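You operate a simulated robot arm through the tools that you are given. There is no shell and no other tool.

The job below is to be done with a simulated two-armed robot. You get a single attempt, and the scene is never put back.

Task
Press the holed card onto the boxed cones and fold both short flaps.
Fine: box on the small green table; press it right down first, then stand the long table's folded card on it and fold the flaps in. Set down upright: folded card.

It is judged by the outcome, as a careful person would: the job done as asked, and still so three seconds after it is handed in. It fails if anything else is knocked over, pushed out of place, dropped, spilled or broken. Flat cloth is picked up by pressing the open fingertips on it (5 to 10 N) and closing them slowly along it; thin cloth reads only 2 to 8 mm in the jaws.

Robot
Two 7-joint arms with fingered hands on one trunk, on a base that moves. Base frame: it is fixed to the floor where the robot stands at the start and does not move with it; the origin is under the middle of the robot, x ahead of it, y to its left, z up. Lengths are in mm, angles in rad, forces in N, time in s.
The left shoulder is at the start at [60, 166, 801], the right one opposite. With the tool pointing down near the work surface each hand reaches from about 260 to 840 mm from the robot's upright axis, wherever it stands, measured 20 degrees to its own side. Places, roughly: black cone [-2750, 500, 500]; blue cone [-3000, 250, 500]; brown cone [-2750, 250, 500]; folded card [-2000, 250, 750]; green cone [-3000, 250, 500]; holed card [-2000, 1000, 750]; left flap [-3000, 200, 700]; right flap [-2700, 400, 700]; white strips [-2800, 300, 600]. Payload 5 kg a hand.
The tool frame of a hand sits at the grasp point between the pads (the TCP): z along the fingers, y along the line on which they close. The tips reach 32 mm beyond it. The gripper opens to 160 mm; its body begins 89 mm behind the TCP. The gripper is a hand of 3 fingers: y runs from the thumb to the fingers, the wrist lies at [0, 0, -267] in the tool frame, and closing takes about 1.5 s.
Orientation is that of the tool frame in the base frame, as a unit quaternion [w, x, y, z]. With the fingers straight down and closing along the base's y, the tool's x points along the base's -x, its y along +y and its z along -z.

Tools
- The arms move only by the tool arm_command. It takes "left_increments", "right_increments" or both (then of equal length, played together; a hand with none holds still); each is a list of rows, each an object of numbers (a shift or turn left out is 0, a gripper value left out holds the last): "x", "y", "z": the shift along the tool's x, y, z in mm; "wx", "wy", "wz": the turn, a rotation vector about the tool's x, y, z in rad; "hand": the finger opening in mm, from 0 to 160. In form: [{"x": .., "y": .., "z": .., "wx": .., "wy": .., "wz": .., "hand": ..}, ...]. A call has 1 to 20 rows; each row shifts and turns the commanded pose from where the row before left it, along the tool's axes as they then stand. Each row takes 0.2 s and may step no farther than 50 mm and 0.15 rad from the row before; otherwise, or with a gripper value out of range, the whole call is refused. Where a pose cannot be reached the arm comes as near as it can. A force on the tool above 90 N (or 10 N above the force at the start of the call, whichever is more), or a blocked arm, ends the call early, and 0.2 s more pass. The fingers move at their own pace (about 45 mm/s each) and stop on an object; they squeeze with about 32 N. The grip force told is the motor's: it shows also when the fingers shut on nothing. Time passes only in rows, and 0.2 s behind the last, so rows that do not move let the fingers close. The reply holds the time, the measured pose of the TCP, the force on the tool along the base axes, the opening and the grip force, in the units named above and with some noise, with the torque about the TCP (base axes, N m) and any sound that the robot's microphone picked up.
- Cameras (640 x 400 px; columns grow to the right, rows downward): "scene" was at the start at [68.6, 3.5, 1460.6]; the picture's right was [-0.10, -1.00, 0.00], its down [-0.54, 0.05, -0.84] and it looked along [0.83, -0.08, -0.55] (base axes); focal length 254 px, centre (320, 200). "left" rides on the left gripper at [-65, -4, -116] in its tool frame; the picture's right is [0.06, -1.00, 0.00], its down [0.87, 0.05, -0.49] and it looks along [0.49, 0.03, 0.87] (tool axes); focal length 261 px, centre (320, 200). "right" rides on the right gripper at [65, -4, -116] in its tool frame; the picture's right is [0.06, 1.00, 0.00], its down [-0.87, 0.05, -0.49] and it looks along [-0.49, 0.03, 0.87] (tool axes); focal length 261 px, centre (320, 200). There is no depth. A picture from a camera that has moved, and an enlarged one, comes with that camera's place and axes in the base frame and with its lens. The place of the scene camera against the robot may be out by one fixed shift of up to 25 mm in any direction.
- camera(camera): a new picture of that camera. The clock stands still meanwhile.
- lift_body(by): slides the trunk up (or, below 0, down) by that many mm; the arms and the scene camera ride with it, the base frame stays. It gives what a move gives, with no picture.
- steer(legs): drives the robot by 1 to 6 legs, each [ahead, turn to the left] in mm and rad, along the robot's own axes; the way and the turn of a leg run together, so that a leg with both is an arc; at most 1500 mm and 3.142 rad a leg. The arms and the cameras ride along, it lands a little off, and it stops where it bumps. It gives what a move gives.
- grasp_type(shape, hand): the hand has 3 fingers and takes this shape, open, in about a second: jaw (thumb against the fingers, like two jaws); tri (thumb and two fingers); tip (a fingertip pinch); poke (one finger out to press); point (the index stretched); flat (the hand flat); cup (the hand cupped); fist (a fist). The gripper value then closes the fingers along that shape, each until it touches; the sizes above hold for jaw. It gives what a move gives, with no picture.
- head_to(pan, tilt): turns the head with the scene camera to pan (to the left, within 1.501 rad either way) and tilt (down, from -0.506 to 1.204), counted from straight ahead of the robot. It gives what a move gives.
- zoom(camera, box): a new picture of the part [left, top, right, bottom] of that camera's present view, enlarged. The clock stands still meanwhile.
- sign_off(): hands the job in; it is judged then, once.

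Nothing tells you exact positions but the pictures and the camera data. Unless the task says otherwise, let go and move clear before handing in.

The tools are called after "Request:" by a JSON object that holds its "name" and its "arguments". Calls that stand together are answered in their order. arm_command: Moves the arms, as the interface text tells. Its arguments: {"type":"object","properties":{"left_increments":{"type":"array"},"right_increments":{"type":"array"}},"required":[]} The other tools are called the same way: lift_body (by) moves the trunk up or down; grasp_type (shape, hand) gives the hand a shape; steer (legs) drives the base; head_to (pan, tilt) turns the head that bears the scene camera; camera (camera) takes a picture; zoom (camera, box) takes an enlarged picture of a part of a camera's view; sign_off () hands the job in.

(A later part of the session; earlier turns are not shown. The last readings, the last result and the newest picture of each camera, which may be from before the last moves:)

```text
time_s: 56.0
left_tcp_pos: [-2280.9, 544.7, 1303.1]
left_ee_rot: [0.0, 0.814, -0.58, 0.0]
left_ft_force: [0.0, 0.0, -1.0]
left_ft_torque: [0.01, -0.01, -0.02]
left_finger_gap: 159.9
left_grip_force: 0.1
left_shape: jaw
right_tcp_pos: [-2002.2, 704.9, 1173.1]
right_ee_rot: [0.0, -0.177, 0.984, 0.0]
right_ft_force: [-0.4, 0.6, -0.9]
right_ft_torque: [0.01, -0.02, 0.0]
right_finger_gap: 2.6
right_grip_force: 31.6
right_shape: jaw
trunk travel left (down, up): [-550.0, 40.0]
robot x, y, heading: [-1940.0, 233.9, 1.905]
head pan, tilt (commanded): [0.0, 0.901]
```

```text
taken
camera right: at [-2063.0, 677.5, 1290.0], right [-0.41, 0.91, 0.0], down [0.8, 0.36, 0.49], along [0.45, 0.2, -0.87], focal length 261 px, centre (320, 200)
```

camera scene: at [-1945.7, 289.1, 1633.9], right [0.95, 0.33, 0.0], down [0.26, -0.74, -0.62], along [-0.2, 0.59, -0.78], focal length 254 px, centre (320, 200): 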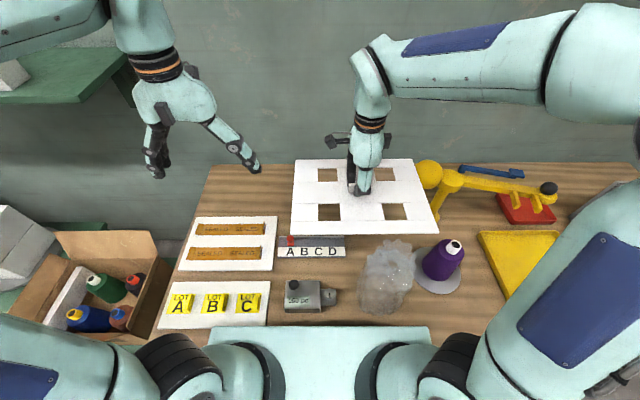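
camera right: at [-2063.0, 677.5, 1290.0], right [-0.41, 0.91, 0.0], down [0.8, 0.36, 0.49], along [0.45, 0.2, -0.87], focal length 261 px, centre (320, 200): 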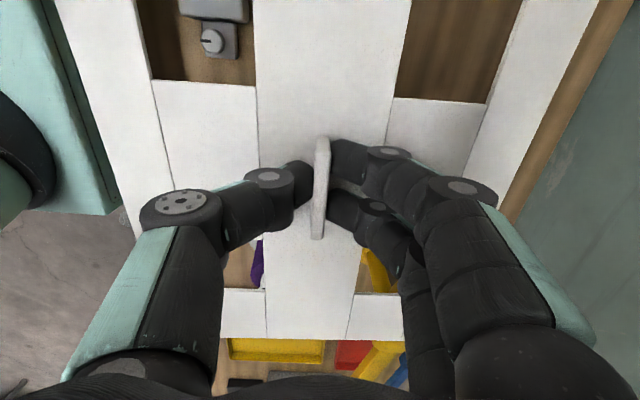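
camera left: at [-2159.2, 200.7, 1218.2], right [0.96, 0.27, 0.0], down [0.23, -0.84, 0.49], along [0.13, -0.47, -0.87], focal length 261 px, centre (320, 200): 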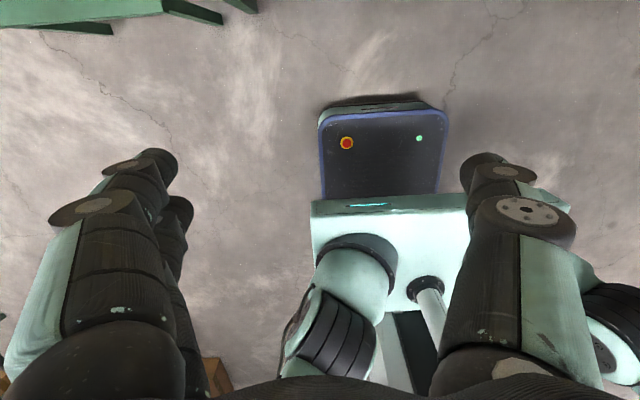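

The card is safely up. Before driving, I'll measure the box from here.

Request:
{"name": "zoom", "arguments": {"camera": "scene", "box": [0, 210, 190, 330]}}

Request:
{"name": "head_to", "arguments": {"pan": 0.7, "tilt": 0.95}}

Request:
{"name": "camera", "arguments": {"camera": "scene"}}

```text
3.33 times, centred on (95, 270) of scene
camera zoom: at [-1945.7, 289.1, 1633.9], right [0.95, 0.33, 0.0], down [0.26, -0.74, -0.62], along [-0.2, 0.59, -0.78], focal length 846 px, centre (1070, -33)
```

zoom: 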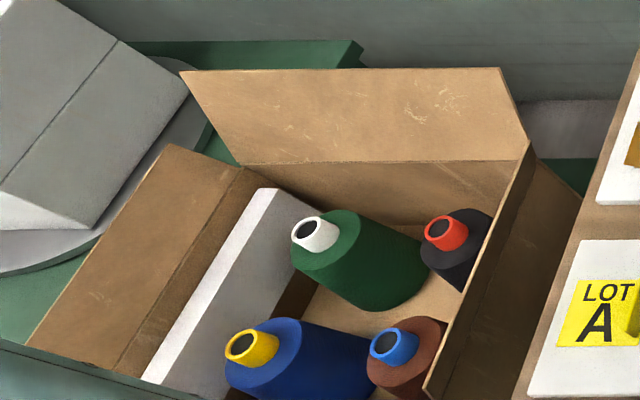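

```text
time_s: 57.1
left_tcp_pos: [-2281.8, 543.4, 1301.6]
left_ee_rot: [0.0, 0.814, -0.58, 0.0]
left_ft_force: [0.7, -0.4, -1.5]
left_ft_torque: [0.01, 0.03, -0.03]
left_finger_gap: 159.9
left_grip_force: 0.0
left_shape: jaw
right_tcp_pos: [-2003.0, 705.2, 1173.4]
right_ee_rot: [0.0, -0.177, 0.984, 0.0]
right_ft_force: [-0.2, -0.4, -1.4]
right_ft_torque: [0.0, 0.0, -0.01]
right_finger_gap: 2.8
right_grip_force: 32.4
right_shape: jaw
trunk travel left (down, up): [-550.0, 40.0]
robot x, y, heading: [-1941.4, 238.1, 1.904]
head pan, tilt (commanded): [0.7, 0.949]
```

```text
taken
camera scene: at [-1983.4, 254.9, 1630.3], right [0.51, 0.86, 0.0], down [0.7, -0.42, -0.58], along [-0.5, 0.3, -0.81], focal length 254 px, centre (320, 200)
```

scene: 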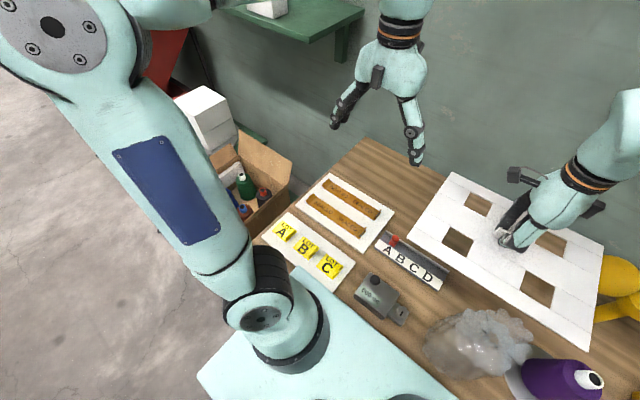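

The box centre is near (-2840, 290). I'll back out from under the table, drive along the aisle and face the box, holding the card high.

Request:
{"name": "steer", "arguments": {"legs": [[-450, 0], [0, 1.282], [868, 0]]}}

Request:
{"name": "head_to", "arguments": {"pan": -0.9, "tilt": 0.7}}

Request:
{"name": "camera", "arguments": {"camera": "scene"}}

```text
time_s: 67.3
left_tcp_pos: [-3064.3, -460.3, 1301.7]
left_ee_rot: [0.001, 1.0, 0.019, 0.0]
left_ft_force: [0.3, -0.3, -0.4]
left_ft_torque: [0.0, 0.0, -0.01]
left_finger_gap: 159.8
left_grip_force: 0.0
left_shape: jaw
right_tcp_pos: [-3137.5, -147.6, 1174.1]
right_ee_rot: [0.0, 0.729, -0.684, 0.0]
right_ft_force: [-0.2, 0.8, -1.1]
right_ft_torque: [0.01, 0.0, -0.03]
right_finger_gap: 2.6
right_grip_force: 32.0
right_shape: jaw
trunk travel left (down, up): [-550.0, 40.0]
robot x, y, heading: [-2670.1, -221.0, -3.107]
head pan, tilt (commanded): [0.7, 0.949]
```

```text
time_s: 69.0
left_tcp_pos: [-3063.6, -460.5, 1302.1]
left_ee_rot: [0.0, 1.0, 0.019, 0.0]
left_ft_force: [0.3, -0.1, -0.6]
left_ft_torque: [0.02, 0.01, 0.01]
left_finger_gap: 159.8
left_grip_force: 0.0
left_shape: jaw
right_tcp_pos: [-3137.0, -147.1, 1174.3]
right_ee_rot: [-0.001, 0.729, -0.684, 0.0]
right_ft_force: [0.0, 0.2, -0.8]
right_ft_torque: [-0.01, 0.0, 0.0]
right_finger_gap: 2.7
right_grip_force: 31.8
right_shape: jaw
trunk travel left (down, up): [-550.0, 40.0]
robot x, y, heading: [-2665.6, -223.6, -3.105]
head pan, tilt (commanded): [-0.901, 0.7]
```

```text
taken
camera scene: at [-2683.2, -146.8, 1650.0], right [0.76, 0.65, 0.0], down [0.42, -0.49, -0.76], along [-0.5, 0.58, -0.64], focal length 254 px, centre (320, 200)
```

scene: 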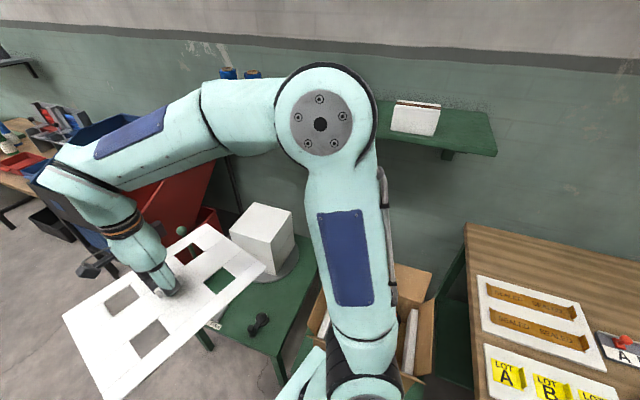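

Now I'll turn to face the box and look at it from above with the scene camera.

Request:
{"name": "steer", "arguments": {"legs": [[0, -1.274]]}}

Request:
{"name": "head_to", "arguments": {"pan": 0.0, "tilt": 1.0}}

Request:
{"name": "camera", "arguments": {"camera": "scene"}}

Request:
{"name": "camera", "arguments": {"camera": "left"}}

```text
time_s: 72.6
left_tcp_pos: [-3009.8, 84.4, 1301.5]
left_ee_rot: [-0.001, 0.816, -0.578, 0.0]
left_ft_force: [0.2, 0.1, 0.7]
left_ft_torque: [-0.02, 0.01, 0.01]
left_finger_gap: 159.9
left_grip_force: 0.1
left_shape: jaw
right_tcp_pos: [-2732.4, 247.8, 1172.9]
right_ee_rot: [0.0, -0.181, 0.983, 0.0]
right_ft_force: [-0.3, 0.0, -0.8]
right_ft_torque: [0.02, 0.0, -0.01]
right_finger_gap: 2.6
right_grip_force: 31.9
right_shape: jaw
trunk travel left (down, up): [-550.0, 40.0]
robot x, y, heading: [-2664.9, -225.0, 1.908]
head pan, tilt (commanded): [-0.901, 0.7]
```

```text
time_s: 73.8
left_tcp_pos: [-3010.2, 84.8, 1301.4]
left_ee_rot: [0.0, 0.816, -0.578, 0.0]
left_ft_force: [0.0, 0.1, -0.8]
left_ft_torque: [0.03, -0.03, -0.03]
left_finger_gap: 160.1
left_grip_force: 0.1
left_shape: jaw
right_tcp_pos: [-2733.7, 247.1, 1173.2]
right_ee_rot: [0.001, -0.18, 0.984, 0.001]
right_ft_force: [-0.4, 0.2, -1.9]
right_ft_torque: [0.02, 0.02, -0.01]
right_finger_gap: 2.5
right_grip_force: 32.3
right_shape: jaw
trunk travel left (down, up): [-550.0, 40.0]
robot x, y, heading: [-2670.6, -224.5, 1.912]
head pan, tilt (commanded): [0.0, 1.0]
```

```text
taken
camera scene: at [-2670.9, -174.8, 1626.7], right [0.94, 0.33, 0.0], down [0.28, -0.79, -0.54], along [-0.18, 0.51, -0.84], focal length 254 px, centre (320, 200)
```

scene: 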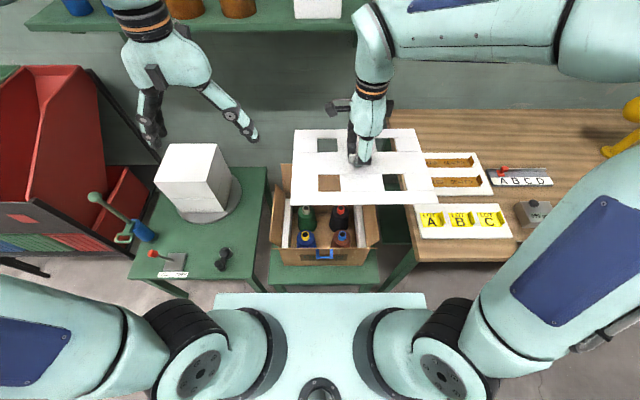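

```text
taken
camera left: at [-3028.6, 147.3, 1418.1], right [0.96, 0.27, 0.0], down [0.24, -0.84, 0.49], along [0.13, -0.47, -0.87], focal length 261 px, centre (320, 200)
```

left: 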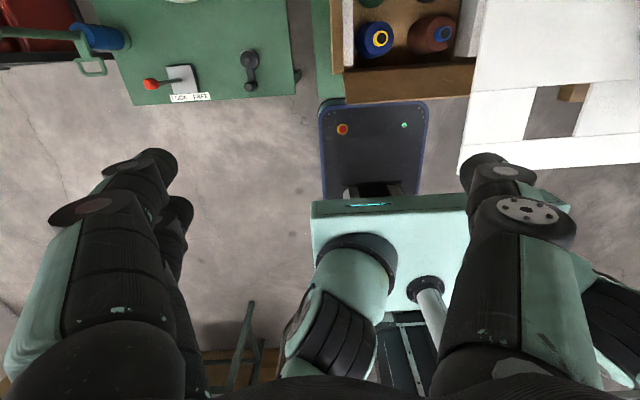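

The card hides the box. I'll shift the card to the right to look into the box.

Request:
{"name": "arm_command", "arguments": {"right_increments": [{"x": -40}, {"x": -40}, {"x": -40}, {"x": -40}, {"x": -40}, {"x": -40}, {}]}}

Request:
{"name": "zoom", "arguments": {"camera": "scene", "box": [240, 140, 400, 300]}}

Request:
{"name": "camera", "arguments": {"camera": "scene"}}

```text
time_s: 75.4
left_tcp_pos: [-3010.9, 83.9, 1302.1]
left_ee_rot: [0.0, 0.816, -0.578, 0.0]
left_ft_force: [0.1, -0.8, 0.0]
left_ft_torque: [-0.05, 0.01, -0.01]
left_finger_gap: 159.8
left_grip_force: 0.1
left_shape: jaw
right_tcp_pos: [-2510.0, 331.8, 1173.7]
right_ee_rot: [0.0, -0.181, 0.983, 0.0]
right_ft_force: [0.0, -0.2, -0.8]
right_ft_torque: [0.03, -0.01, -0.01]
right_finger_gap: 2.4
right_grip_force: 32.2
right_shape: jaw
trunk travel left (down, up): [-550.0, 40.0]
robot x, y, heading: [-2669.9, -225.0, 1.909]
head pan, tilt (commanded): [0.0, 1.0]
```

```text
2.50 times, centred on (320, 220) of scene
camera zoom: at [-2671.4, -174.9, 1626.7], right [0.94, 0.33, 0.0], down [0.28, -0.79, -0.54], along [-0.18, 0.51, -0.84], focal length 634 px, centre (320, 150)
```

zoom: 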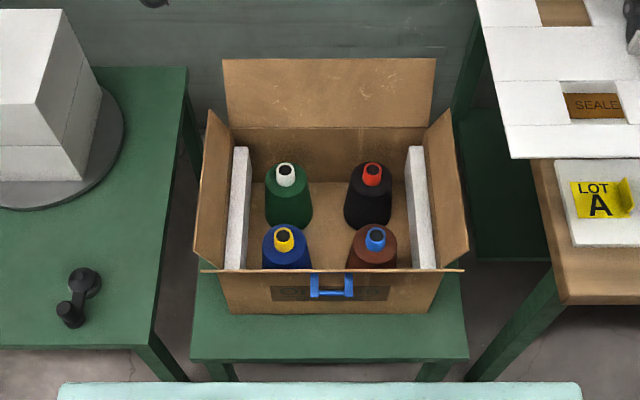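

```text
taken
camera scene: at [-2671.4, -174.9, 1626.7], right [0.94, 0.33, 0.0], down [0.28, -0.79, -0.54], along [-0.18, 0.51, -0.84], focal length 254 px, centre (320, 200)
```

scene: 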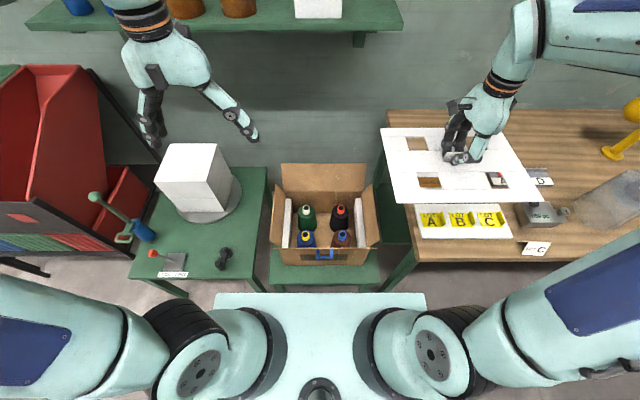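

The box holds four cones standing in a rectangle, with two white strips along its short walls that should carry the card's ends. I'll bring the left hand's camera straight above the box for a true top view.

Request:
{"name": "arm_command", "arguments": {"left_increments": [{"x": -17.2, "y": -28.6, "z": 30}, {"x": -17.2, "y": -28.6, "z": 30}, {"x": -17.2, "y": -28.6, "z": 30}, {"x": -17.2, "y": -28.6, "z": 30}, {"x": -17.2, "y": -28.6, "z": 30}, {"x": -17.2, "y": -28.6, "z": 30}, {"x": -17.2, "y": -28.6, "z": 30}, {"x": -17.2, "y": -28.6, "z": 30}, {"wy": -0.1275}, {"wy": -0.1275}, {"wy": -0.1275}, {"wy": -0.1275}, {}, {}]}}

Request:
{"name": "camera", "arguments": {"camera": "left"}}

Request:
{"name": "camera", "arguments": {"camera": "scene"}}

```text
time_s: 78.4
left_tcp_pos: [-2838.7, 290.9, 1061.4]
left_ee_rot: [-0.146, 0.79, -0.559, -0.207]
left_ft_force: [0.6, 0.4, 0.1]
left_ft_torque: [0.02, 0.03, 0.0]
left_finger_gap: 159.7
left_grip_force: 0.1
left_shape: jaw
right_tcp_pos: [-2507.8, 330.7, 1175.5]
right_ee_rot: [0.0, -0.18, 0.984, 0.0]
right_ft_force: [0.8, 0.1, -0.9]
right_ft_torque: [0.01, 0.01, -0.02]
right_finger_gap: 2.3
right_grip_force: 32.3
right_shape: jaw
trunk travel left (down, up): [-550.0, 40.0]
robot x, y, heading: [-2667.2, -223.0, 1.908]
head pan, tilt (commanded): [0.0, 1.0]
```

```text
taken
camera left: at [-2836.1, 291.7, 1195.3], right [0.96, 0.28, -0.03], down [0.28, -0.96, 0.0], along [-0.03, -0.01, -1.0], focal length 261 px, centre (320, 200)
```

left: 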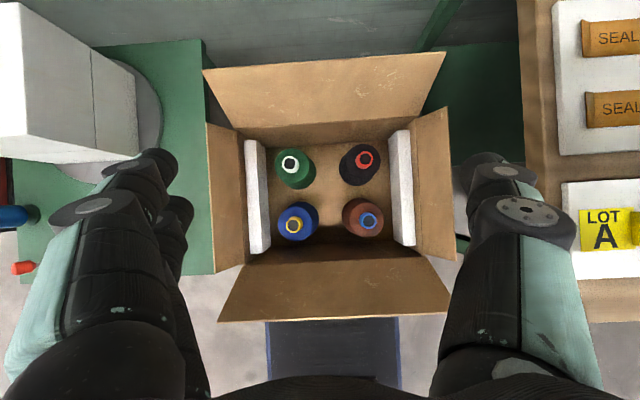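

```text
taken
camera scene: at [-2670.1, -174.8, 1626.7], right [0.94, 0.33, 0.0], down [0.28, -0.79, -0.54], along [-0.18, 0.51, -0.84], focal length 254 px, centre (320, 200)
```

scene: 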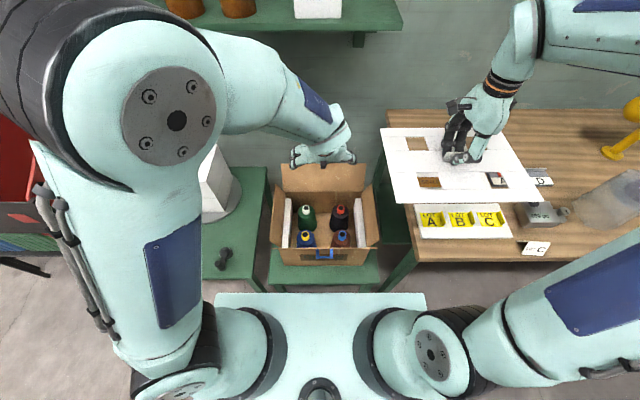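

Request:
{"name": "zoom", "arguments": {"camera": "left", "box": [190, 40, 470, 330]}}

Request:
{"name": "zoom", "arguments": {"camera": "left", "box": [230, 120, 430, 260]}}

```text
1.38 times, centred on (330, 185) of left
camera zoom: at [-2836.1, 291.7, 1195.3], right [0.96, 0.28, -0.03], down [0.28, -0.96, 0.0], along [-0.03, -0.01, -1.0], focal length 360 px, centre (306, 221)
```

zoom: 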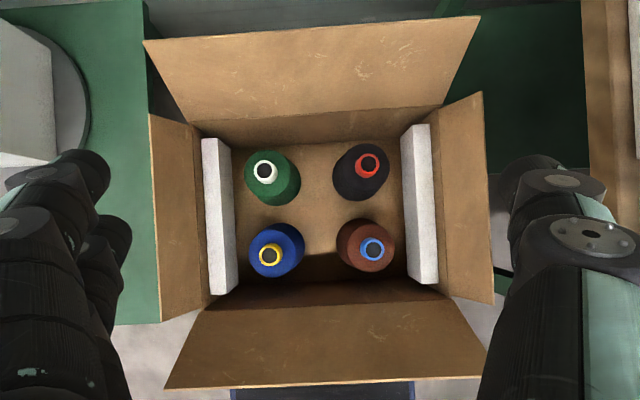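

```text
2.86 times, centred on (330, 190) of left
camera zoom: at [-2836.1, 291.7, 1195.3], right [0.96, 0.28, -0.03], down [0.28, -0.96, 0.0], along [-0.03, -0.01, -1.0], focal length 745 px, centre (291, 229)
```

zoom: 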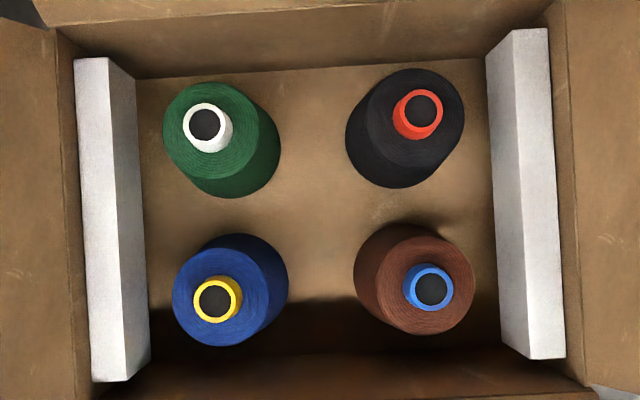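

The top view gives the cone noses a 156 x 128 mm rectangle centred near (-2838, 307), nose tops near z 650, turned about 0.342 rad – which matches the card's holes. I'll clear the left hand away, then bring the card above the box.

Request:
{"name": "arm_command", "arguments": {"left_increments": [{"y": 40}, {"y": 40}, {"y": 40}, {"y": 40}, {"y": 40}, {"y": 40}, {"y": 30}, {"wy": 0.1275}, {"wy": 0.1275}, {"wy": 0.1275}, {"wy": 0.1275}, {}]}}

Request:
{"name": "arm_command", "arguments": {"right_increments": [{"x": 40, "y": 11.8}, {"x": 40, "y": 11.8}, {"x": 40, "y": 11.8}, {"x": 40, "y": 11.8}, {"x": 40, "y": 11.8}, {"x": 40, "y": 11.8}, {"x": 40, "y": 11.8}, {"x": 41, "y": 12}, {"wz": 0.02}, {}]}}

Request:
{"name": "camera", "arguments": {"camera": "scene"}}

Request:
{"name": "camera", "arguments": {"camera": "right"}}

```text
time_s: 81.0
left_tcp_pos: [-3094.1, 199.6, 1062.5]
left_ee_rot: [0.0, 0.816, -0.578, 0.001]
left_ft_force: [0.2, -0.4, 0.9]
left_ft_torque: [0.01, 0.05, 0.0]
left_finger_gap: 159.8
left_grip_force: 0.0
left_shape: jaw
right_tcp_pos: [-2509.5, 331.6, 1172.9]
right_ee_rot: [0.0, -0.179, 0.984, 0.0]
right_ft_force: [0.2, 0.1, -0.5]
right_ft_torque: [-0.01, 0.0, -0.02]
right_finger_gap: 2.3
right_grip_force: 31.8
right_shape: jaw
trunk travel left (down, up): [-550.0, 40.0]
robot x, y, heading: [-2671.3, -224.3, 1.91]
head pan, tilt (commanded): [0.0, 1.0]
```

```text
time_s: 83.2
left_tcp_pos: [-3095.6, 200.4, 1061.0]
left_ee_rot: [0.0, 0.816, -0.578, 0.0]
left_ft_force: [-0.6, 0.0, -0.2]
left_ft_torque: [0.01, -0.03, 0.01]
left_finger_gap: 159.9
left_grip_force: 0.2
left_shape: jaw
right_tcp_pos: [-2843.1, 306.1, 1172.3]
right_ee_rot: [0.001, -0.171, 0.985, 0.0]
right_ft_force: [-0.2, -0.3, -1.0]
right_ft_torque: [-0.03, 0.01, -0.01]
right_finger_gap: 2.2
right_grip_force: 31.9
right_shape: jaw
trunk travel left (down, up): [-550.0, 40.0]
robot x, y, heading: [-2666.4, -225.1, 1.906]
head pan, tilt (commanded): [0.0, 1.0]
```

```text
taken
camera scene: at [-2671.6, -174.7, 1626.6], right [0.94, 0.33, 0.0], down [0.28, -0.79, -0.54], along [-0.18, 0.51, -0.84], focal length 254 px, centre (320, 200)
```

scene: 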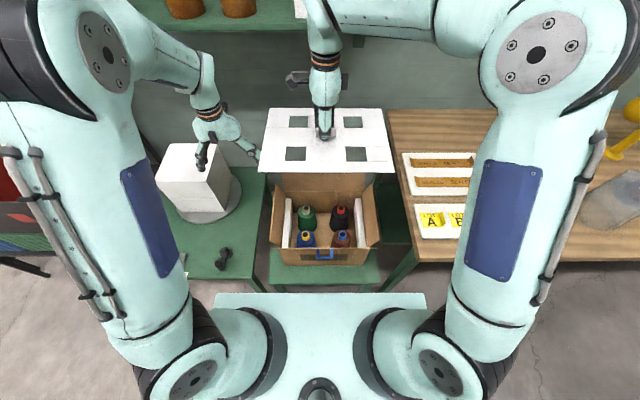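

```text
taken
camera right: at [-2903.4, 279.5, 1289.4], right [-0.4, 0.92, 0.0], down [0.8, 0.34, 0.49], along [0.45, 0.19, -0.87], focal length 261 px, centre (320, 200)
```

right: 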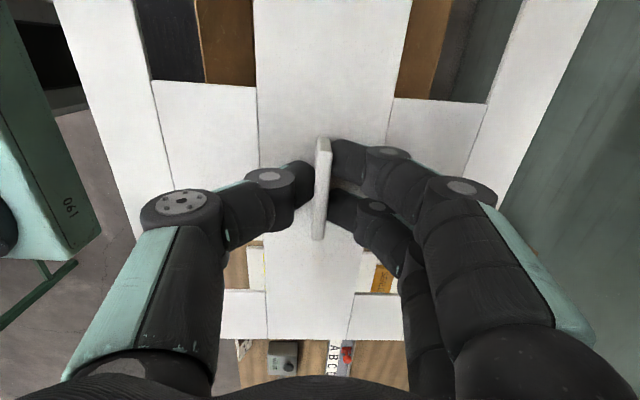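

Card is above the box. I'll move the left hand further aside and lower the card to just above the rim.

Request:
{"name": "arm_command", "arguments": {"left_increments": [{"y": 30, "z": -30}, {"y": 30, "z": -30}, {"y": 30, "z": -30}, {}]}}

Request:
{"name": "arm_command", "arguments": {"right_increments": [{"z": 40}, {"z": 40}, {"z": 40}, {"z": 40}, {"z": 40}, {"z": 40}, {"z": 40}, {"z": 40}, {"z": 40}, {"z": 20}, {}, {}]}}

Request:
{"name": "zoom", "arguments": {"camera": "scene", "box": [240, 140, 400, 300]}}

Request:
{"name": "camera", "arguments": {"camera": "right"}}

```text
time_s: 84.2
left_tcp_pos: [-3180.7, 171.6, 1153.8]
left_ee_rot: [-0.001, 0.816, -0.579, 0.0]
left_ft_force: [0.1, 0.5, 0.6]
left_ft_torque: [0.04, 0.01, 0.01]
left_finger_gap: 159.7
left_grip_force: 0.0
left_shape: jaw
right_tcp_pos: [-2841.4, 307.5, 1172.6]
right_ee_rot: [0.0, -0.171, 0.985, 0.0]
right_ft_force: [1.2, 0.0, -1.6]
right_ft_torque: [0.0, 0.03, 0.0]
right_finger_gap: 2.2
right_grip_force: 31.8
right_shape: jaw
trunk travel left (down, up): [-550.0, 40.0]
robot x, y, heading: [-2670.3, -226.0, 1.913]
head pan, tilt (commanded): [0.0, 1.0]
```

```text
time_s: 86.8
left_tcp_pos: [-3179.4, 170.7, 1152.0]
left_ee_rot: [0.0, 0.816, -0.578, 0.001]
left_ft_force: [-0.3, 0.4, -0.1]
left_ft_torque: [0.02, 0.0, 0.02]
left_finger_gap: 159.9
left_grip_force: 0.1
left_shape: jaw
right_tcp_pos: [-2842.0, 307.8, 793.9]
right_ee_rot: [0.0, -0.172, 0.985, 0.0]
right_ft_force: [0.4, 0.7, -1.0]
right_ft_torque: [0.02, -0.01, 0.0]
right_finger_gap: 2.2
right_grip_force: 32.0
right_shape: jaw
trunk travel left (down, up): [-550.0, 40.0]
robot x, y, heading: [-2664.2, -219.1, 1.912]
head pan, tilt (commanded): [0.0, 1.0]
```

```text
2.50 times, centred on (320, 220) of scene
camera zoom: at [-2671.1, -174.7, 1626.6], right [0.94, 0.33, 0.0], down [0.28, -0.79, -0.54], along [-0.18, 0.51, -0.84], focal length 634 px, centre (320, 150)
```

zoom: 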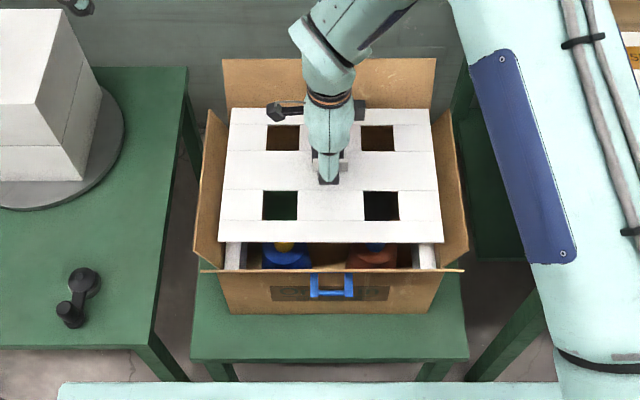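

```text
taken
camera right: at [-2902.2, 279.8, 910.4], right [-0.39, 0.92, 0.0], down [0.8, 0.34, 0.49], along [0.45, 0.19, -0.87], focal length 261 px, centre (320, 200)
```

right: 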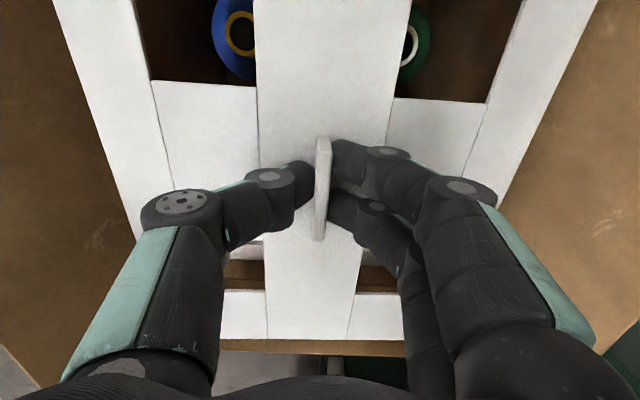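

The holes line up with the noses within a few millimetres. I'll lower until the card is just above the nose tips and look once more.

Request:
{"name": "arm_command", "arguments": {"right_increments": [{"z": 30}, {"z": 30}, {"z": 25}, {}, {}]}}

Request:
{"name": "zoom", "arguments": {"camera": "scene", "box": [260, 150, 380, 270]}}

Request:
{"name": "camera", "arguments": {"camera": "right"}}

```text
time_s: 88.0
left_tcp_pos: [-3180.8, 170.4, 1153.0]
left_ee_rot: [0.001, 0.816, -0.578, 0.001]
left_ft_force: [-0.5, 0.4, -0.4]
left_ft_torque: [0.04, 0.03, 0.01]
left_finger_gap: 159.8
left_grip_force: 0.2
left_shape: jaw
right_tcp_pos: [-2842.4, 306.4, 709.5]
right_ee_rot: [0.0, -0.171, 0.985, -0.001]
right_ft_force: [0.2, 0.9, -1.3]
right_ft_torque: [-0.01, 0.01, 0.0]
right_finger_gap: 2.7
right_grip_force: 31.8
right_shape: jaw
trunk travel left (down, up): [-550.0, 40.0]
robot x, y, heading: [-2668.2, -222.6, 1.91]
head pan, tilt (commanded): [0.0, 1.0]
```

```text
3.33 times, centred on (320, 210) of scene
camera zoom: at [-2671.2, -174.7, 1626.6], right [0.94, 0.33, 0.0], down [0.28, -0.79, -0.54], along [-0.18, 0.51, -0.84], focal length 846 px, centre (320, 167)
```

zoom: 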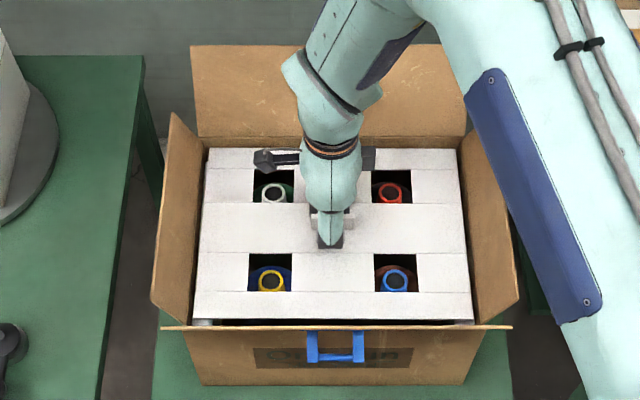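

```text
taken
camera right: at [-2902.5, 279.9, 825.5], right [-0.39, 0.92, 0.0], down [0.8, 0.34, 0.49], along [0.45, 0.19, -0.87], focal length 261 px, centre (320, 200)
```

right: 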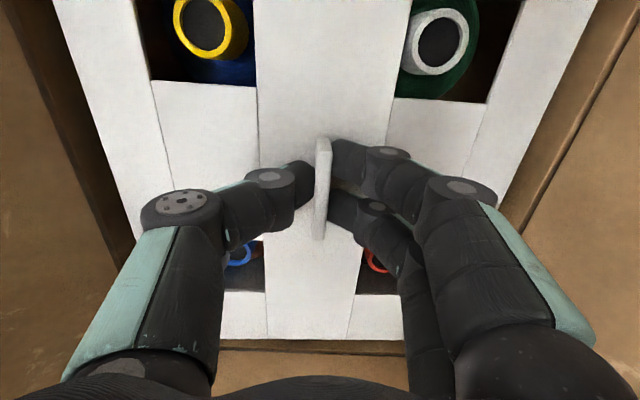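

All four noses sit centrally in the holes. I'll lower on, in small steps, watching the force.

Request:
{"name": "arm_command", "arguments": {"right_increments": [{"z": 8}, {"z": 8}, {"z": 8}, {"z": 8}, {}]}}

Request:
{"name": "camera", "arguments": {"camera": "right"}}

Request:
{"name": "zoom", "arguments": {"camera": "scene", "box": [260, 150, 380, 270]}}

```text
time_s: 89.2
left_tcp_pos: [-3179.5, 169.8, 1152.1]
left_ee_rot: [0.0, 0.817, -0.577, 0.0]
left_ft_force: [0.0, -0.1, -0.3]
left_ft_torque: [0.03, -0.01, -0.04]
left_finger_gap: 160.0
left_grip_force: 0.1
left_shape: jaw
right_tcp_pos: [-2842.0, 305.7, 677.2]
right_ee_rot: [0.001, -0.17, 0.985, 0.0]
right_ft_force: [0.5, 0.2, 1.6]
right_ft_torque: [0.12, 0.02, 0.0]
right_finger_gap: 2.8
right_grip_force: 31.8
right_shape: jaw
trunk travel left (down, up): [-550.0, 40.0]
robot x, y, heading: [-2666.8, -225.9, 1.908]
head pan, tilt (commanded): [0.0, 1.0]
```

```text
taken
camera right: at [-2902.7, 279.5, 793.2], right [-0.4, 0.92, 0.0], down [0.8, 0.34, 0.49], along [0.45, 0.19, -0.87], focal length 261 px, centre (320, 200)
```

right: 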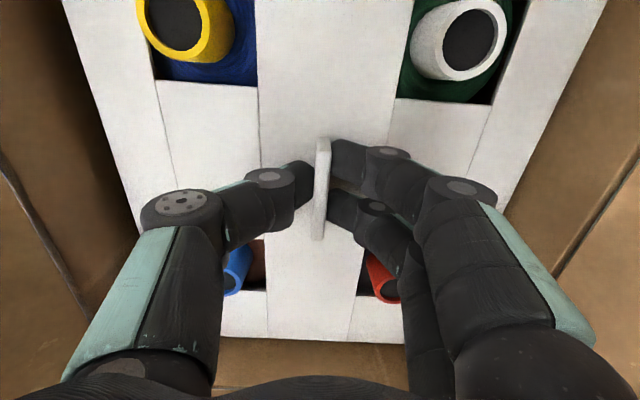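

```text
3.33 times, centred on (320, 210) of scene
camera zoom: at [-2671.0, -174.9, 1626.6], right [0.94, 0.33, 0.0], down [0.28, -0.79, -0.54], along [-0.18, 0.51, -0.84], focal length 846 px, centre (320, 167)
```

zoom: 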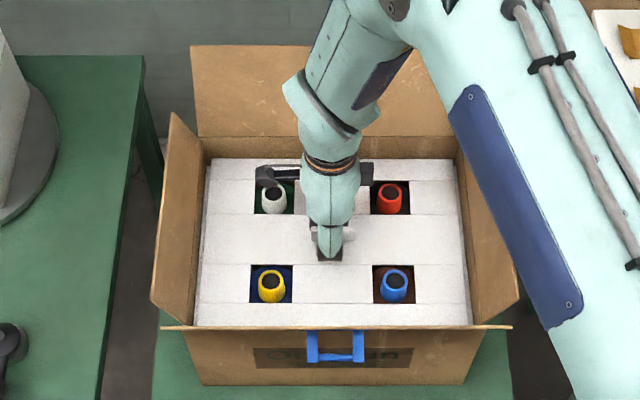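

Light contact begins (about 2.5 N). I'll push on gently in small steps.

Request:
{"name": "arm_command", "arguments": {"right_increments": [{"z": 3}, {"z": 3}, {}]}}

Request:
{"name": "arm_command", "arguments": {"right_increments": [{"z": 3}, {"z": 3}, {}]}}

Request:
{"name": "zoom", "arguments": {"camera": "scene", "box": [260, 150, 380, 270]}}

Request:
{"name": "camera", "arguments": {"camera": "right"}}

```text
time_s: 90.0
left_tcp_pos: [-3179.6, 169.8, 1151.1]
left_ee_rot: [0.0, 0.816, -0.578, 0.0]
left_ft_force: [-0.7, 0.3, 0.3]
left_ft_torque: [0.01, 0.02, -0.03]
left_finger_gap: 160.2
left_grip_force: 0.1
left_shape: jaw
right_tcp_pos: [-2842.1, 307.7, 669.7]
right_ee_rot: [0.0, -0.171, 0.985, 0.0]
right_ft_force: [-1.1, 0.4, 1.3]
right_ft_torque: [0.08, 0.07, -0.02]
right_finger_gap: 2.3
right_grip_force: 32.1
right_shape: jaw
trunk travel left (down, up): [-550.0, 40.0]
robot x, y, heading: [-2670.6, -224.2, 1.91]
head pan, tilt (commanded): [0.0, 1.0]
```

```text
time_s: 90.8
left_tcp_pos: [-3179.2, 170.3, 1152.9]
left_ee_rot: [0.0, 0.816, -0.578, 0.0]
left_ft_force: [0.1, -0.4, -0.5]
left_ft_torque: [0.0, -0.02, 0.03]
left_finger_gap: 159.9
left_grip_force: 0.1
left_shape: jaw
right_tcp_pos: [-2843.1, 306.4, 665.9]
right_ee_rot: [0.0, -0.171, 0.985, 0.001]
right_ft_force: [2.7, -1.6, 22.2]
right_ft_torque: [0.02, -0.04, 0.04]
right_finger_gap: 3.3
right_grip_force: 32.2
right_shape: jaw
trunk travel left (down, up): [-550.0, 40.0]
robot x, y, heading: [-2664.5, -223.8, 1.906]
head pan, tilt (commanded): [0.0, 1.0]
```

```text
3.33 times, centred on (320, 210) of scene
camera zoom: at [-2670.4, -176.5, 1627.0], right [0.94, 0.33, 0.0], down [0.28, -0.79, -0.54], along [-0.18, 0.51, -0.84], focal length 846 px, centre (320, 167)
```

zoom: 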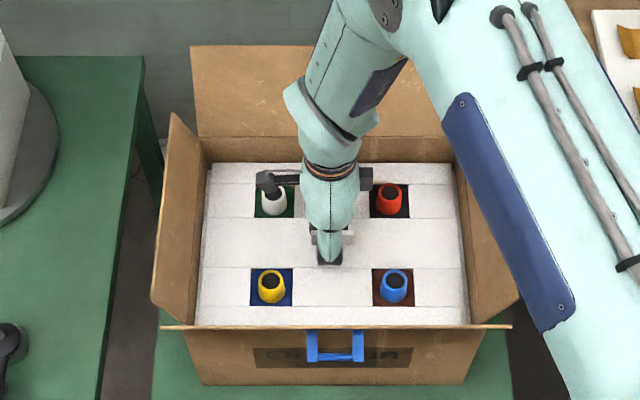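

```text
taken
camera right: at [-2902.5, 279.2, 782.4], right [-0.39, 0.92, 0.0], down [0.8, 0.34, 0.49], along [0.45, 0.2, -0.87], focal length 261 px, centre (320, 200)
```

right: 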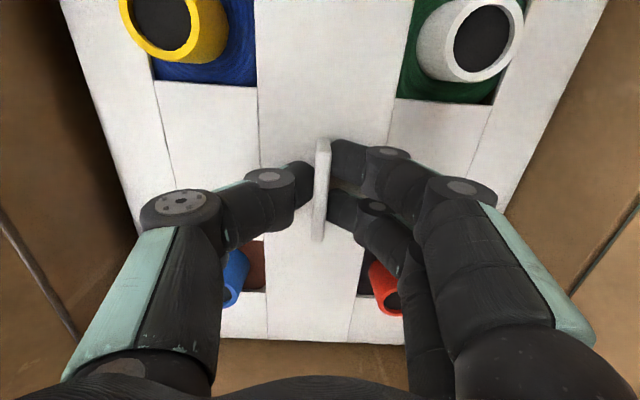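

Firm contact at about 22 N. I'll press somewhat harder to see whether it's fully seated.

Request:
{"name": "arm_command", "arguments": {"right_increments": [{"z": 3}, {"z": 3}, {}, {}]}}

Request:
{"name": "camera", "arguments": {"camera": "right"}}

```text
time_s: 91.8
left_tcp_pos: [-3178.0, 167.9, 1155.1]
left_ee_rot: [-0.001, 0.816, -0.578, -0.002]
left_ft_force: [0.3, -0.4, -0.5]
left_ft_torque: [-0.02, 0.0, 0.04]
left_finger_gap: 159.7
left_grip_force: 0.0
left_shape: jaw
right_tcp_pos: [-2842.5, 307.3, 664.1]
right_ee_rot: [-0.002, -0.17, 0.985, 0.004]
right_ft_force: [10.2, -6.0, 79.6]
right_ft_torque: [-0.75, -0.57, 0.05]
right_finger_gap: 9.1
right_grip_force: 31.8
right_shape: jaw
trunk travel left (down, up): [-550.0, 40.0]
robot x, y, heading: [-2668.8, -222.8, 1.913]
head pan, tilt (commanded): [0.0, 1.0]
```

```text
taken
camera right: at [-2902.7, 279.5, 780.5], right [-0.39, 0.92, 0.01], down [0.8, 0.34, 0.49], along [0.45, 0.2, -0.87], focal length 261 px, centre (320, 200)
```

right: 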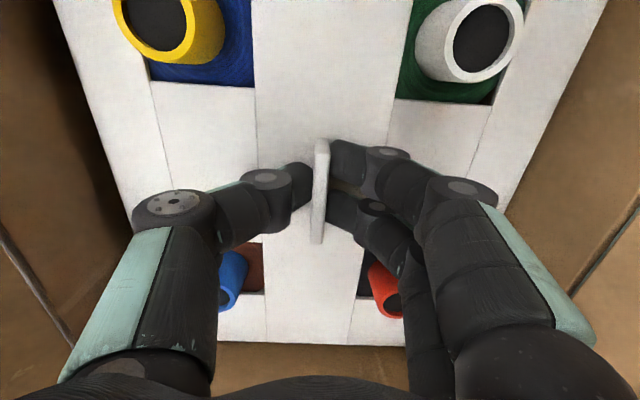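

It holds at 80 N with no more travel, so it's bottomed. I'll ease off, let go and rise, then inspect.

Request:
{"name": "arm_command", "arguments": {"right_increments": [{"z": -3}, {"z": -3}, {"hand": 20}, {"hand": 40}, {"hand": 50}, {}, {}, {}]}}

Request:
{"name": "arm_command", "arguments": {"right_increments": [{"z": -10}, {"z": -20}, {"z": -30}, {"z": -40}, {"z": -40}, {"z": -40}, {"z": -40}, {"z": -40}, {"z": -40}, {}]}}

Request:
{"name": "camera", "arguments": {"camera": "right"}}

Request:
{"name": "zoom", "arguments": {"camera": "scene", "box": [260, 150, 380, 270]}}

```text
time_s: 93.6
left_tcp_pos: [-3179.7, 170.7, 1152.7]
left_ee_rot: [0.0, 0.816, -0.578, 0.001]
left_ft_force: [0.1, 0.4, 0.8]
left_ft_torque: [0.02, 0.02, -0.01]
left_finger_gap: 160.1
left_grip_force: 0.1
left_shape: jaw
right_tcp_pos: [-2841.9, 306.5, 665.1]
right_ee_rot: [0.0, -0.171, 0.985, 0.0]
right_ft_force: [-0.5, -1.5, 12.4]
right_ft_torque: [-0.04, 0.05, -0.06]
right_finger_gap: 45.6
right_grip_force: 0.1
right_shape: jaw
trunk travel left (down, up): [-550.0, 40.0]
robot x, y, heading: [-2669.2, -224.9, 1.91]
head pan, tilt (commanded): [0.0, 1.0]
```

```text
time_s: 95.8
left_tcp_pos: [-3180.9, 171.7, 1151.9]
left_ee_rot: [0.0, 0.816, -0.577, 0.0]
left_ft_force: [0.5, 0.1, 0.6]
left_ft_torque: [-0.02, -0.02, -0.04]
left_finger_gap: 160.0
left_grip_force: 0.0
left_shape: jaw
right_tcp_pos: [-2842.0, 307.0, 965.5]
right_ee_rot: [0.0, -0.172, 0.985, -0.001]
right_ft_force: [0.6, 0.3, -0.1]
right_ft_torque: [-0.05, -0.01, -0.03]
right_finger_gap: 49.6
right_grip_force: 0.1
right_shape: jaw
trunk travel left (down, up): [-550.0, 40.0]
robot x, y, heading: [-2668.1, -224.3, 1.907]
head pan, tilt (commanded): [0.0, 1.0]
```

```text
taken
camera right: at [-2903.0, 280.8, 1081.7], right [-0.4, 0.92, 0.0], down [0.8, 0.34, 0.49], along [0.45, 0.19, -0.87], focal length 261 px, centre (320, 200)
```

right: 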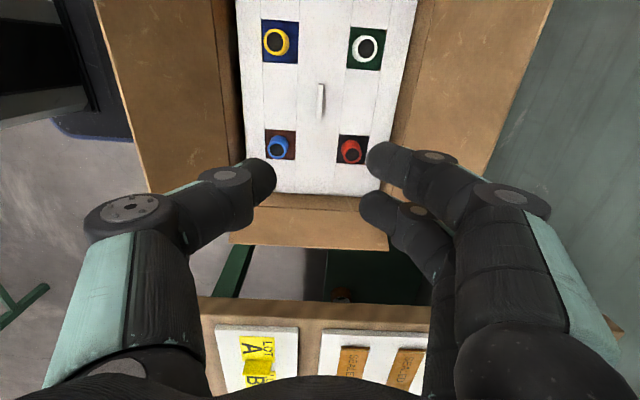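

```text
3.33 times, centred on (320, 210) of scene
camera zoom: at [-2671.3, -174.5, 1626.6], right [0.94, 0.33, 0.0], down [0.28, -0.79, -0.54], along [-0.18, 0.51, -0.84], focal length 846 px, centre (320, 167)
```

zoom: 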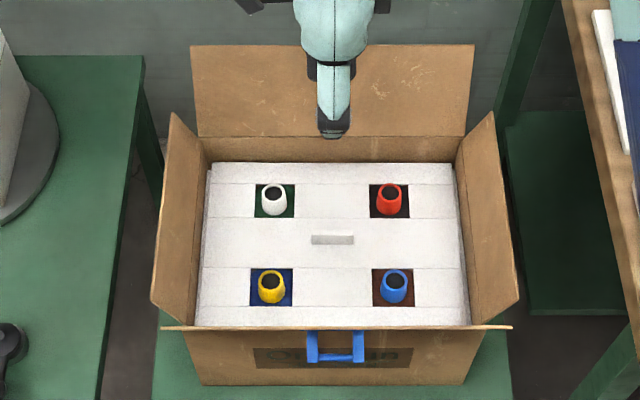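

The holed card is seated flat with all four noses through it. Next is the white folded "LOT C" card at the long table's front edge; I'll raise the right hand and drive back along the aisle to it.

Request:
{"name": "arm_command", "arguments": {"right_increments": [{"z": -40, "y": -15}, {"z": -40, "y": -15}, {"z": -40, "y": -15}, {"z": -40, "y": -15}, {"z": -30, "y": -15}, {}]}}

Request:
{"name": "steer", "arguments": {"legs": [[0, 1.347], [-582, 0], [0, -1.347]]}}

Request:
{"name": "camera", "arguments": {"camera": "scene"}}

```text
time_s: 97.2
left_tcp_pos: [-3179.4, 171.6, 1152.3]
left_ee_rot: [0.0, 0.816, -0.577, 0.0]
left_ft_force: [0.2, -0.5, -0.7]
left_ft_torque: [0.02, 0.03, -0.01]
left_finger_gap: 159.5
left_grip_force: 0.0
left_shape: jaw
right_tcp_pos: [-2816.6, 235.5, 1157.3]
right_ee_rot: [0.0, -0.172, 0.985, 0.0]
right_ft_force: [0.6, -0.4, 0.2]
right_ft_torque: [-0.03, 0.01, 0.0]
right_finger_gap: 49.6
right_grip_force: 0.1
right_shape: jaw
trunk travel left (down, up): [-550.0, 40.0]
robot x, y, heading: [-2670.9, -222.3, 1.909]
head pan, tilt (commanded): [0.0, 1.0]
```

```text
time_s: 107.4
left_tcp_pos: [-2609.9, 234.1, 1151.5]
left_ee_rot: [0.0, 0.821, -0.571, 0.001]
left_ft_force: [0.3, 0.2, 0.2]
left_ft_torque: [0.01, -0.01, 0.01]
left_finger_gap: 160.0
left_grip_force: 0.1
left_shape: jaw
right_tcp_pos: [-2247.5, 304.3, 1155.9]
right_ee_rot: [-0.001, -0.179, 0.984, 0.001]
right_ft_force: [0.2, 0.8, 0.1]
right_ft_torque: [0.01, 0.01, -0.05]
right_finger_gap: 49.7
right_grip_force: 0.0
right_shape: jaw
trunk travel left (down, up): [-550.0, 40.0]
robot x, y, heading: [-2090.9, -155.3, 1.93]
head pan, tilt (commanded): [0.0, 1.0]
```

```text
taken
camera scene: at [-2094.5, -103.0, 1626.7], right [0.94, 0.35, 0.0], down [0.29, -0.79, -0.54], along [-0.19, 0.51, -0.84], focal length 254 px, centre (320, 200)
```

scene: 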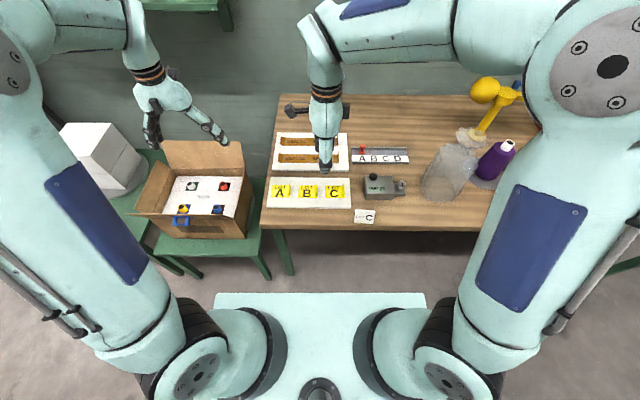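

Request:
{"name": "zoom", "arguments": {"camera": "scene", "box": [330, 190, 410, 240]}}

Request:
{"name": "zoom", "arguments": {"camera": "scene", "box": [120, 130, 260, 250]}}

Request:
{"name": "camera", "arguments": {"camera": "right"}}

```text
8.00 times, centred on (370, 215) of scene
camera zoom: at [-2094.5, -103.0, 1626.7], right [0.94, 0.35, 0.0], down [0.29, -0.79, -0.54], along [-0.19, 0.51, -0.84], focal length 2030 px, centre (-80, 80)
```

zoom: 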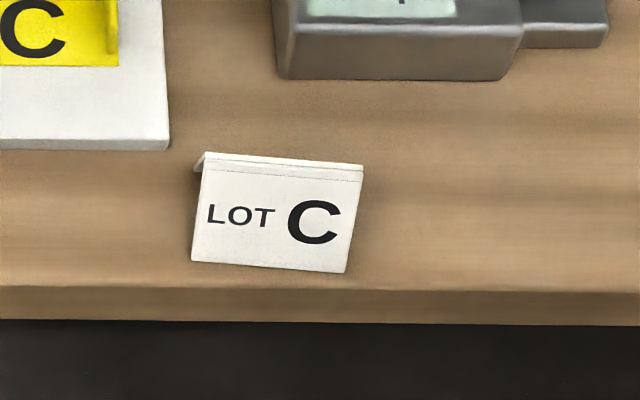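

```text
3.33 times, centred on (190, 190) of scene
camera zoom: at [-2094.5, -103.0, 1626.7], right [0.94, 0.35, 0.0], down [0.29, -0.79, -0.54], along [-0.19, 0.51, -0.84], focal length 846 px, centre (753, 233)
```

zoom: 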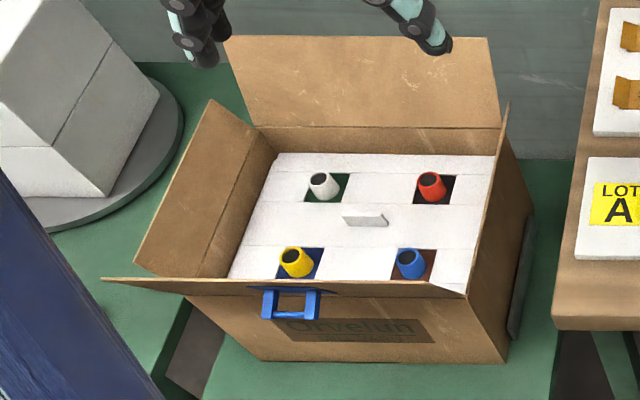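

```text
taken
camera right: at [-2307.3, 276.6, 1272.0], right [-0.41, 0.91, 0.0], down [0.79, 0.36, 0.49], along [0.45, 0.2, -0.87], focal length 261 px, centre (320, 200)
```

right: 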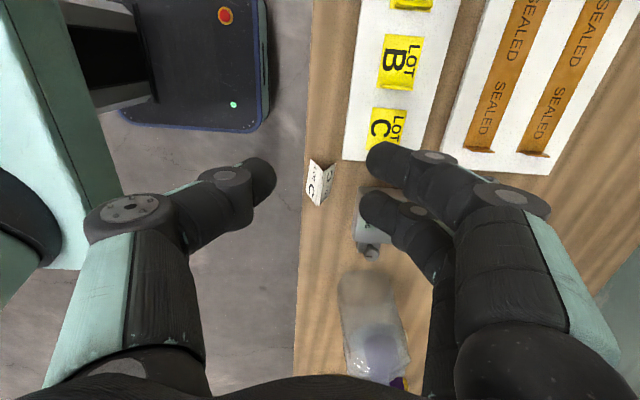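

Request:
{"name": "zoom", "arguments": {"camera": "right", "box": [270, 140, 390, 220]}}

```text
5.00 times, centred on (330, 180) of right
camera zoom: at [-2307.3, 276.6, 1272.0], right [-0.41, 0.91, 0.0], down [0.79, 0.36, 0.49], along [0.45, 0.2, -0.87], focal length 1303 px, centre (270, 300)
```

zoom: 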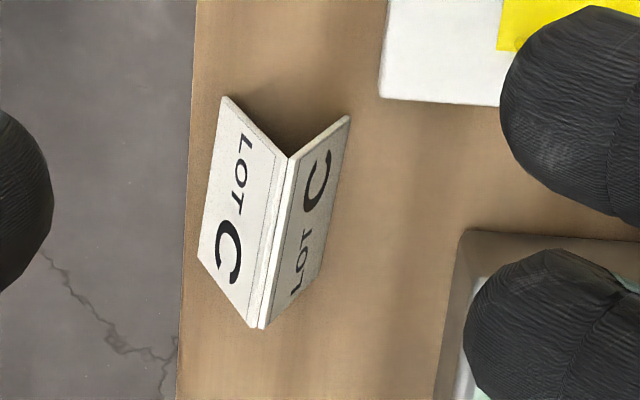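

The folded card is an inverted-V tent, about 70 mm wide and 48 mm high, ridge centre near (-2110, 366, 848). I'll grip it at its two ends along the ridge: turn the right hand and come above it.

Request:
{"name": "arm_command", "arguments": {"right_increments": [{"wz": -0.1457, "hand": 100}, {"wz": -0.1457}, {"wz": -0.1457}, {"wz": -0.1457}, {"wz": -0.1457}, {"wz": -0.1457}, {"wz": -0.1457}, {"wz": -0.1457}, {"wz": -0.1457}, {"wz": -0.1457}, {"x": -6.5, "y": -37}, {"x": -6.5, "y": -37}, {"x": -6.5, "y": -37}, {"x": -6.5, "y": -37}, {"z": 43}, {"z": 43}, {"z": 43}, {"z": 43}, {}, {}]}}

Request:
{"name": "camera", "arguments": {"camera": "right"}}

Request:
{"name": "camera", "arguments": {"camera": "scene"}}

```text
time_s: 111.6
left_tcp_pos: [-2609.8, 233.5, 1153.3]
left_ee_rot: [0.0, 0.82, -0.572, 0.0]
left_ft_force: [-0.3, 0.3, 0.1]
left_ft_torque: [-0.02, 0.03, 0.04]
left_finger_gap: 160.0
left_grip_force: 0.1
left_shape: jaw
right_tcp_pos: [-2111.3, 365.2, 983.4]
right_ee_rot: [0.0, 0.788, -0.615, -0.001]
right_ft_force: [0.4, 0.2, -0.1]
right_ft_torque: [0.01, 0.0, 0.02]
right_finger_gap: 99.8
right_grip_force: 0.0
right_shape: jaw
trunk travel left (down, up): [-550.0, 40.0]
robot x, y, heading: [-2089.9, -153.7, 1.926]
head pan, tilt (commanded): [0.0, 1.0]
```

```text
taken
camera right: at [-2092.2, 302.2, 1100.5], right [-0.95, -0.3, 0.0], down [-0.27, 0.83, 0.49], along [-0.15, 0.47, -0.87], focal length 261 px, centre (320, 200)
```

right: 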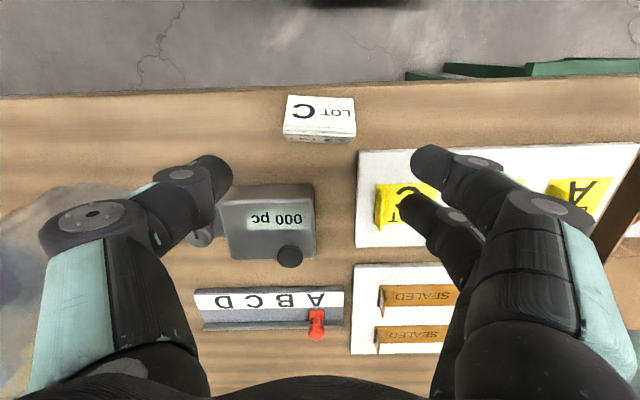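

```text
taken
camera scene: at [-2094.8, -102.9, 1626.6], right [0.94, 0.35, 0.0], down [0.29, -0.79, -0.54], along [-0.19, 0.51, -0.84], focal length 254 px, centre (320, 200)
```

scene: 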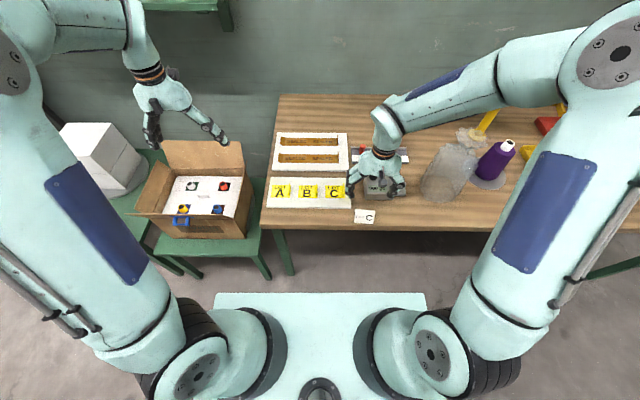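

Well aligned over the tent card. I'll come lower and check the clearances.

Request:
{"name": "arm_command", "arguments": {"right_increments": [{"z": 40}, {"z": 40}, {}, {}]}}

Request:
{"name": "zoom", "arguments": {"camera": "right", "box": [180, 80, 460, 255]}}

Request:
{"name": "zoom", "arguments": {"camera": "scene", "box": [310, 150, 430, 240]}}

```text
time_s: 112.6
left_tcp_pos: [-2610.3, 234.4, 1153.0]
left_ee_rot: [0.0, 0.82, -0.572, 0.0]
left_ft_force: [0.2, -0.1, 0.1]
left_ft_torque: [-0.02, -0.01, 0.02]
left_finger_gap: 159.9
left_grip_force: 0.0
left_shape: jaw
right_tcp_pos: [-2112.8, 365.2, 904.2]
right_ee_rot: [0.001, 0.789, -0.614, 0.0]
right_ft_force: [-0.5, 0.0, -0.3]
right_ft_torque: [0.01, -0.02, -0.01]
right_finger_gap: 99.6
right_grip_force: 0.0
right_shape: jaw
trunk travel left (down, up): [-550.0, 40.0]
robot x, y, heading: [-2092.4, -155.8, 1.924]
head pan, tilt (commanded): [0.0, 1.0]
```

```text
2.29 times, centred on (320, 168) of right
camera zoom: at [-2093.1, 302.6, 1020.7], right [-0.95, -0.3, 0.0], down [-0.27, 0.83, 0.49], along [-0.15, 0.47, -0.87], focal length 596 px, centre (320, 274)
```

zoom: 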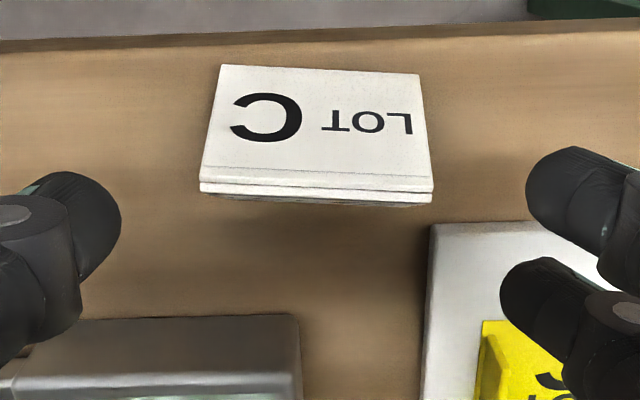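

```text
4.44 times, centred on (370, 195) of scene
camera zoom: at [-2094.9, -103.0, 1626.6], right [0.94, 0.35, 0.0], down [0.29, -0.79, -0.54], along [-0.19, 0.51, -0.84], focal length 1128 px, centre (98, 222)
```

zoom: 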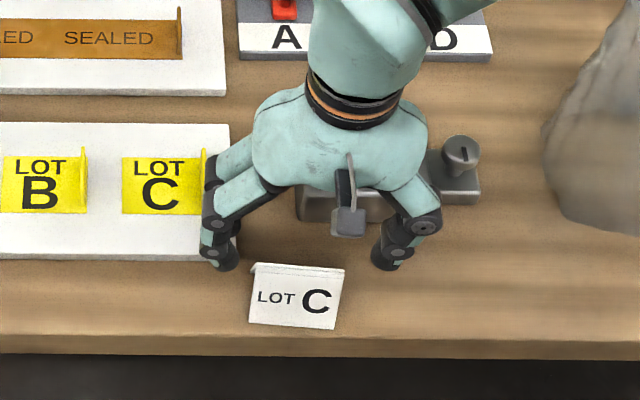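

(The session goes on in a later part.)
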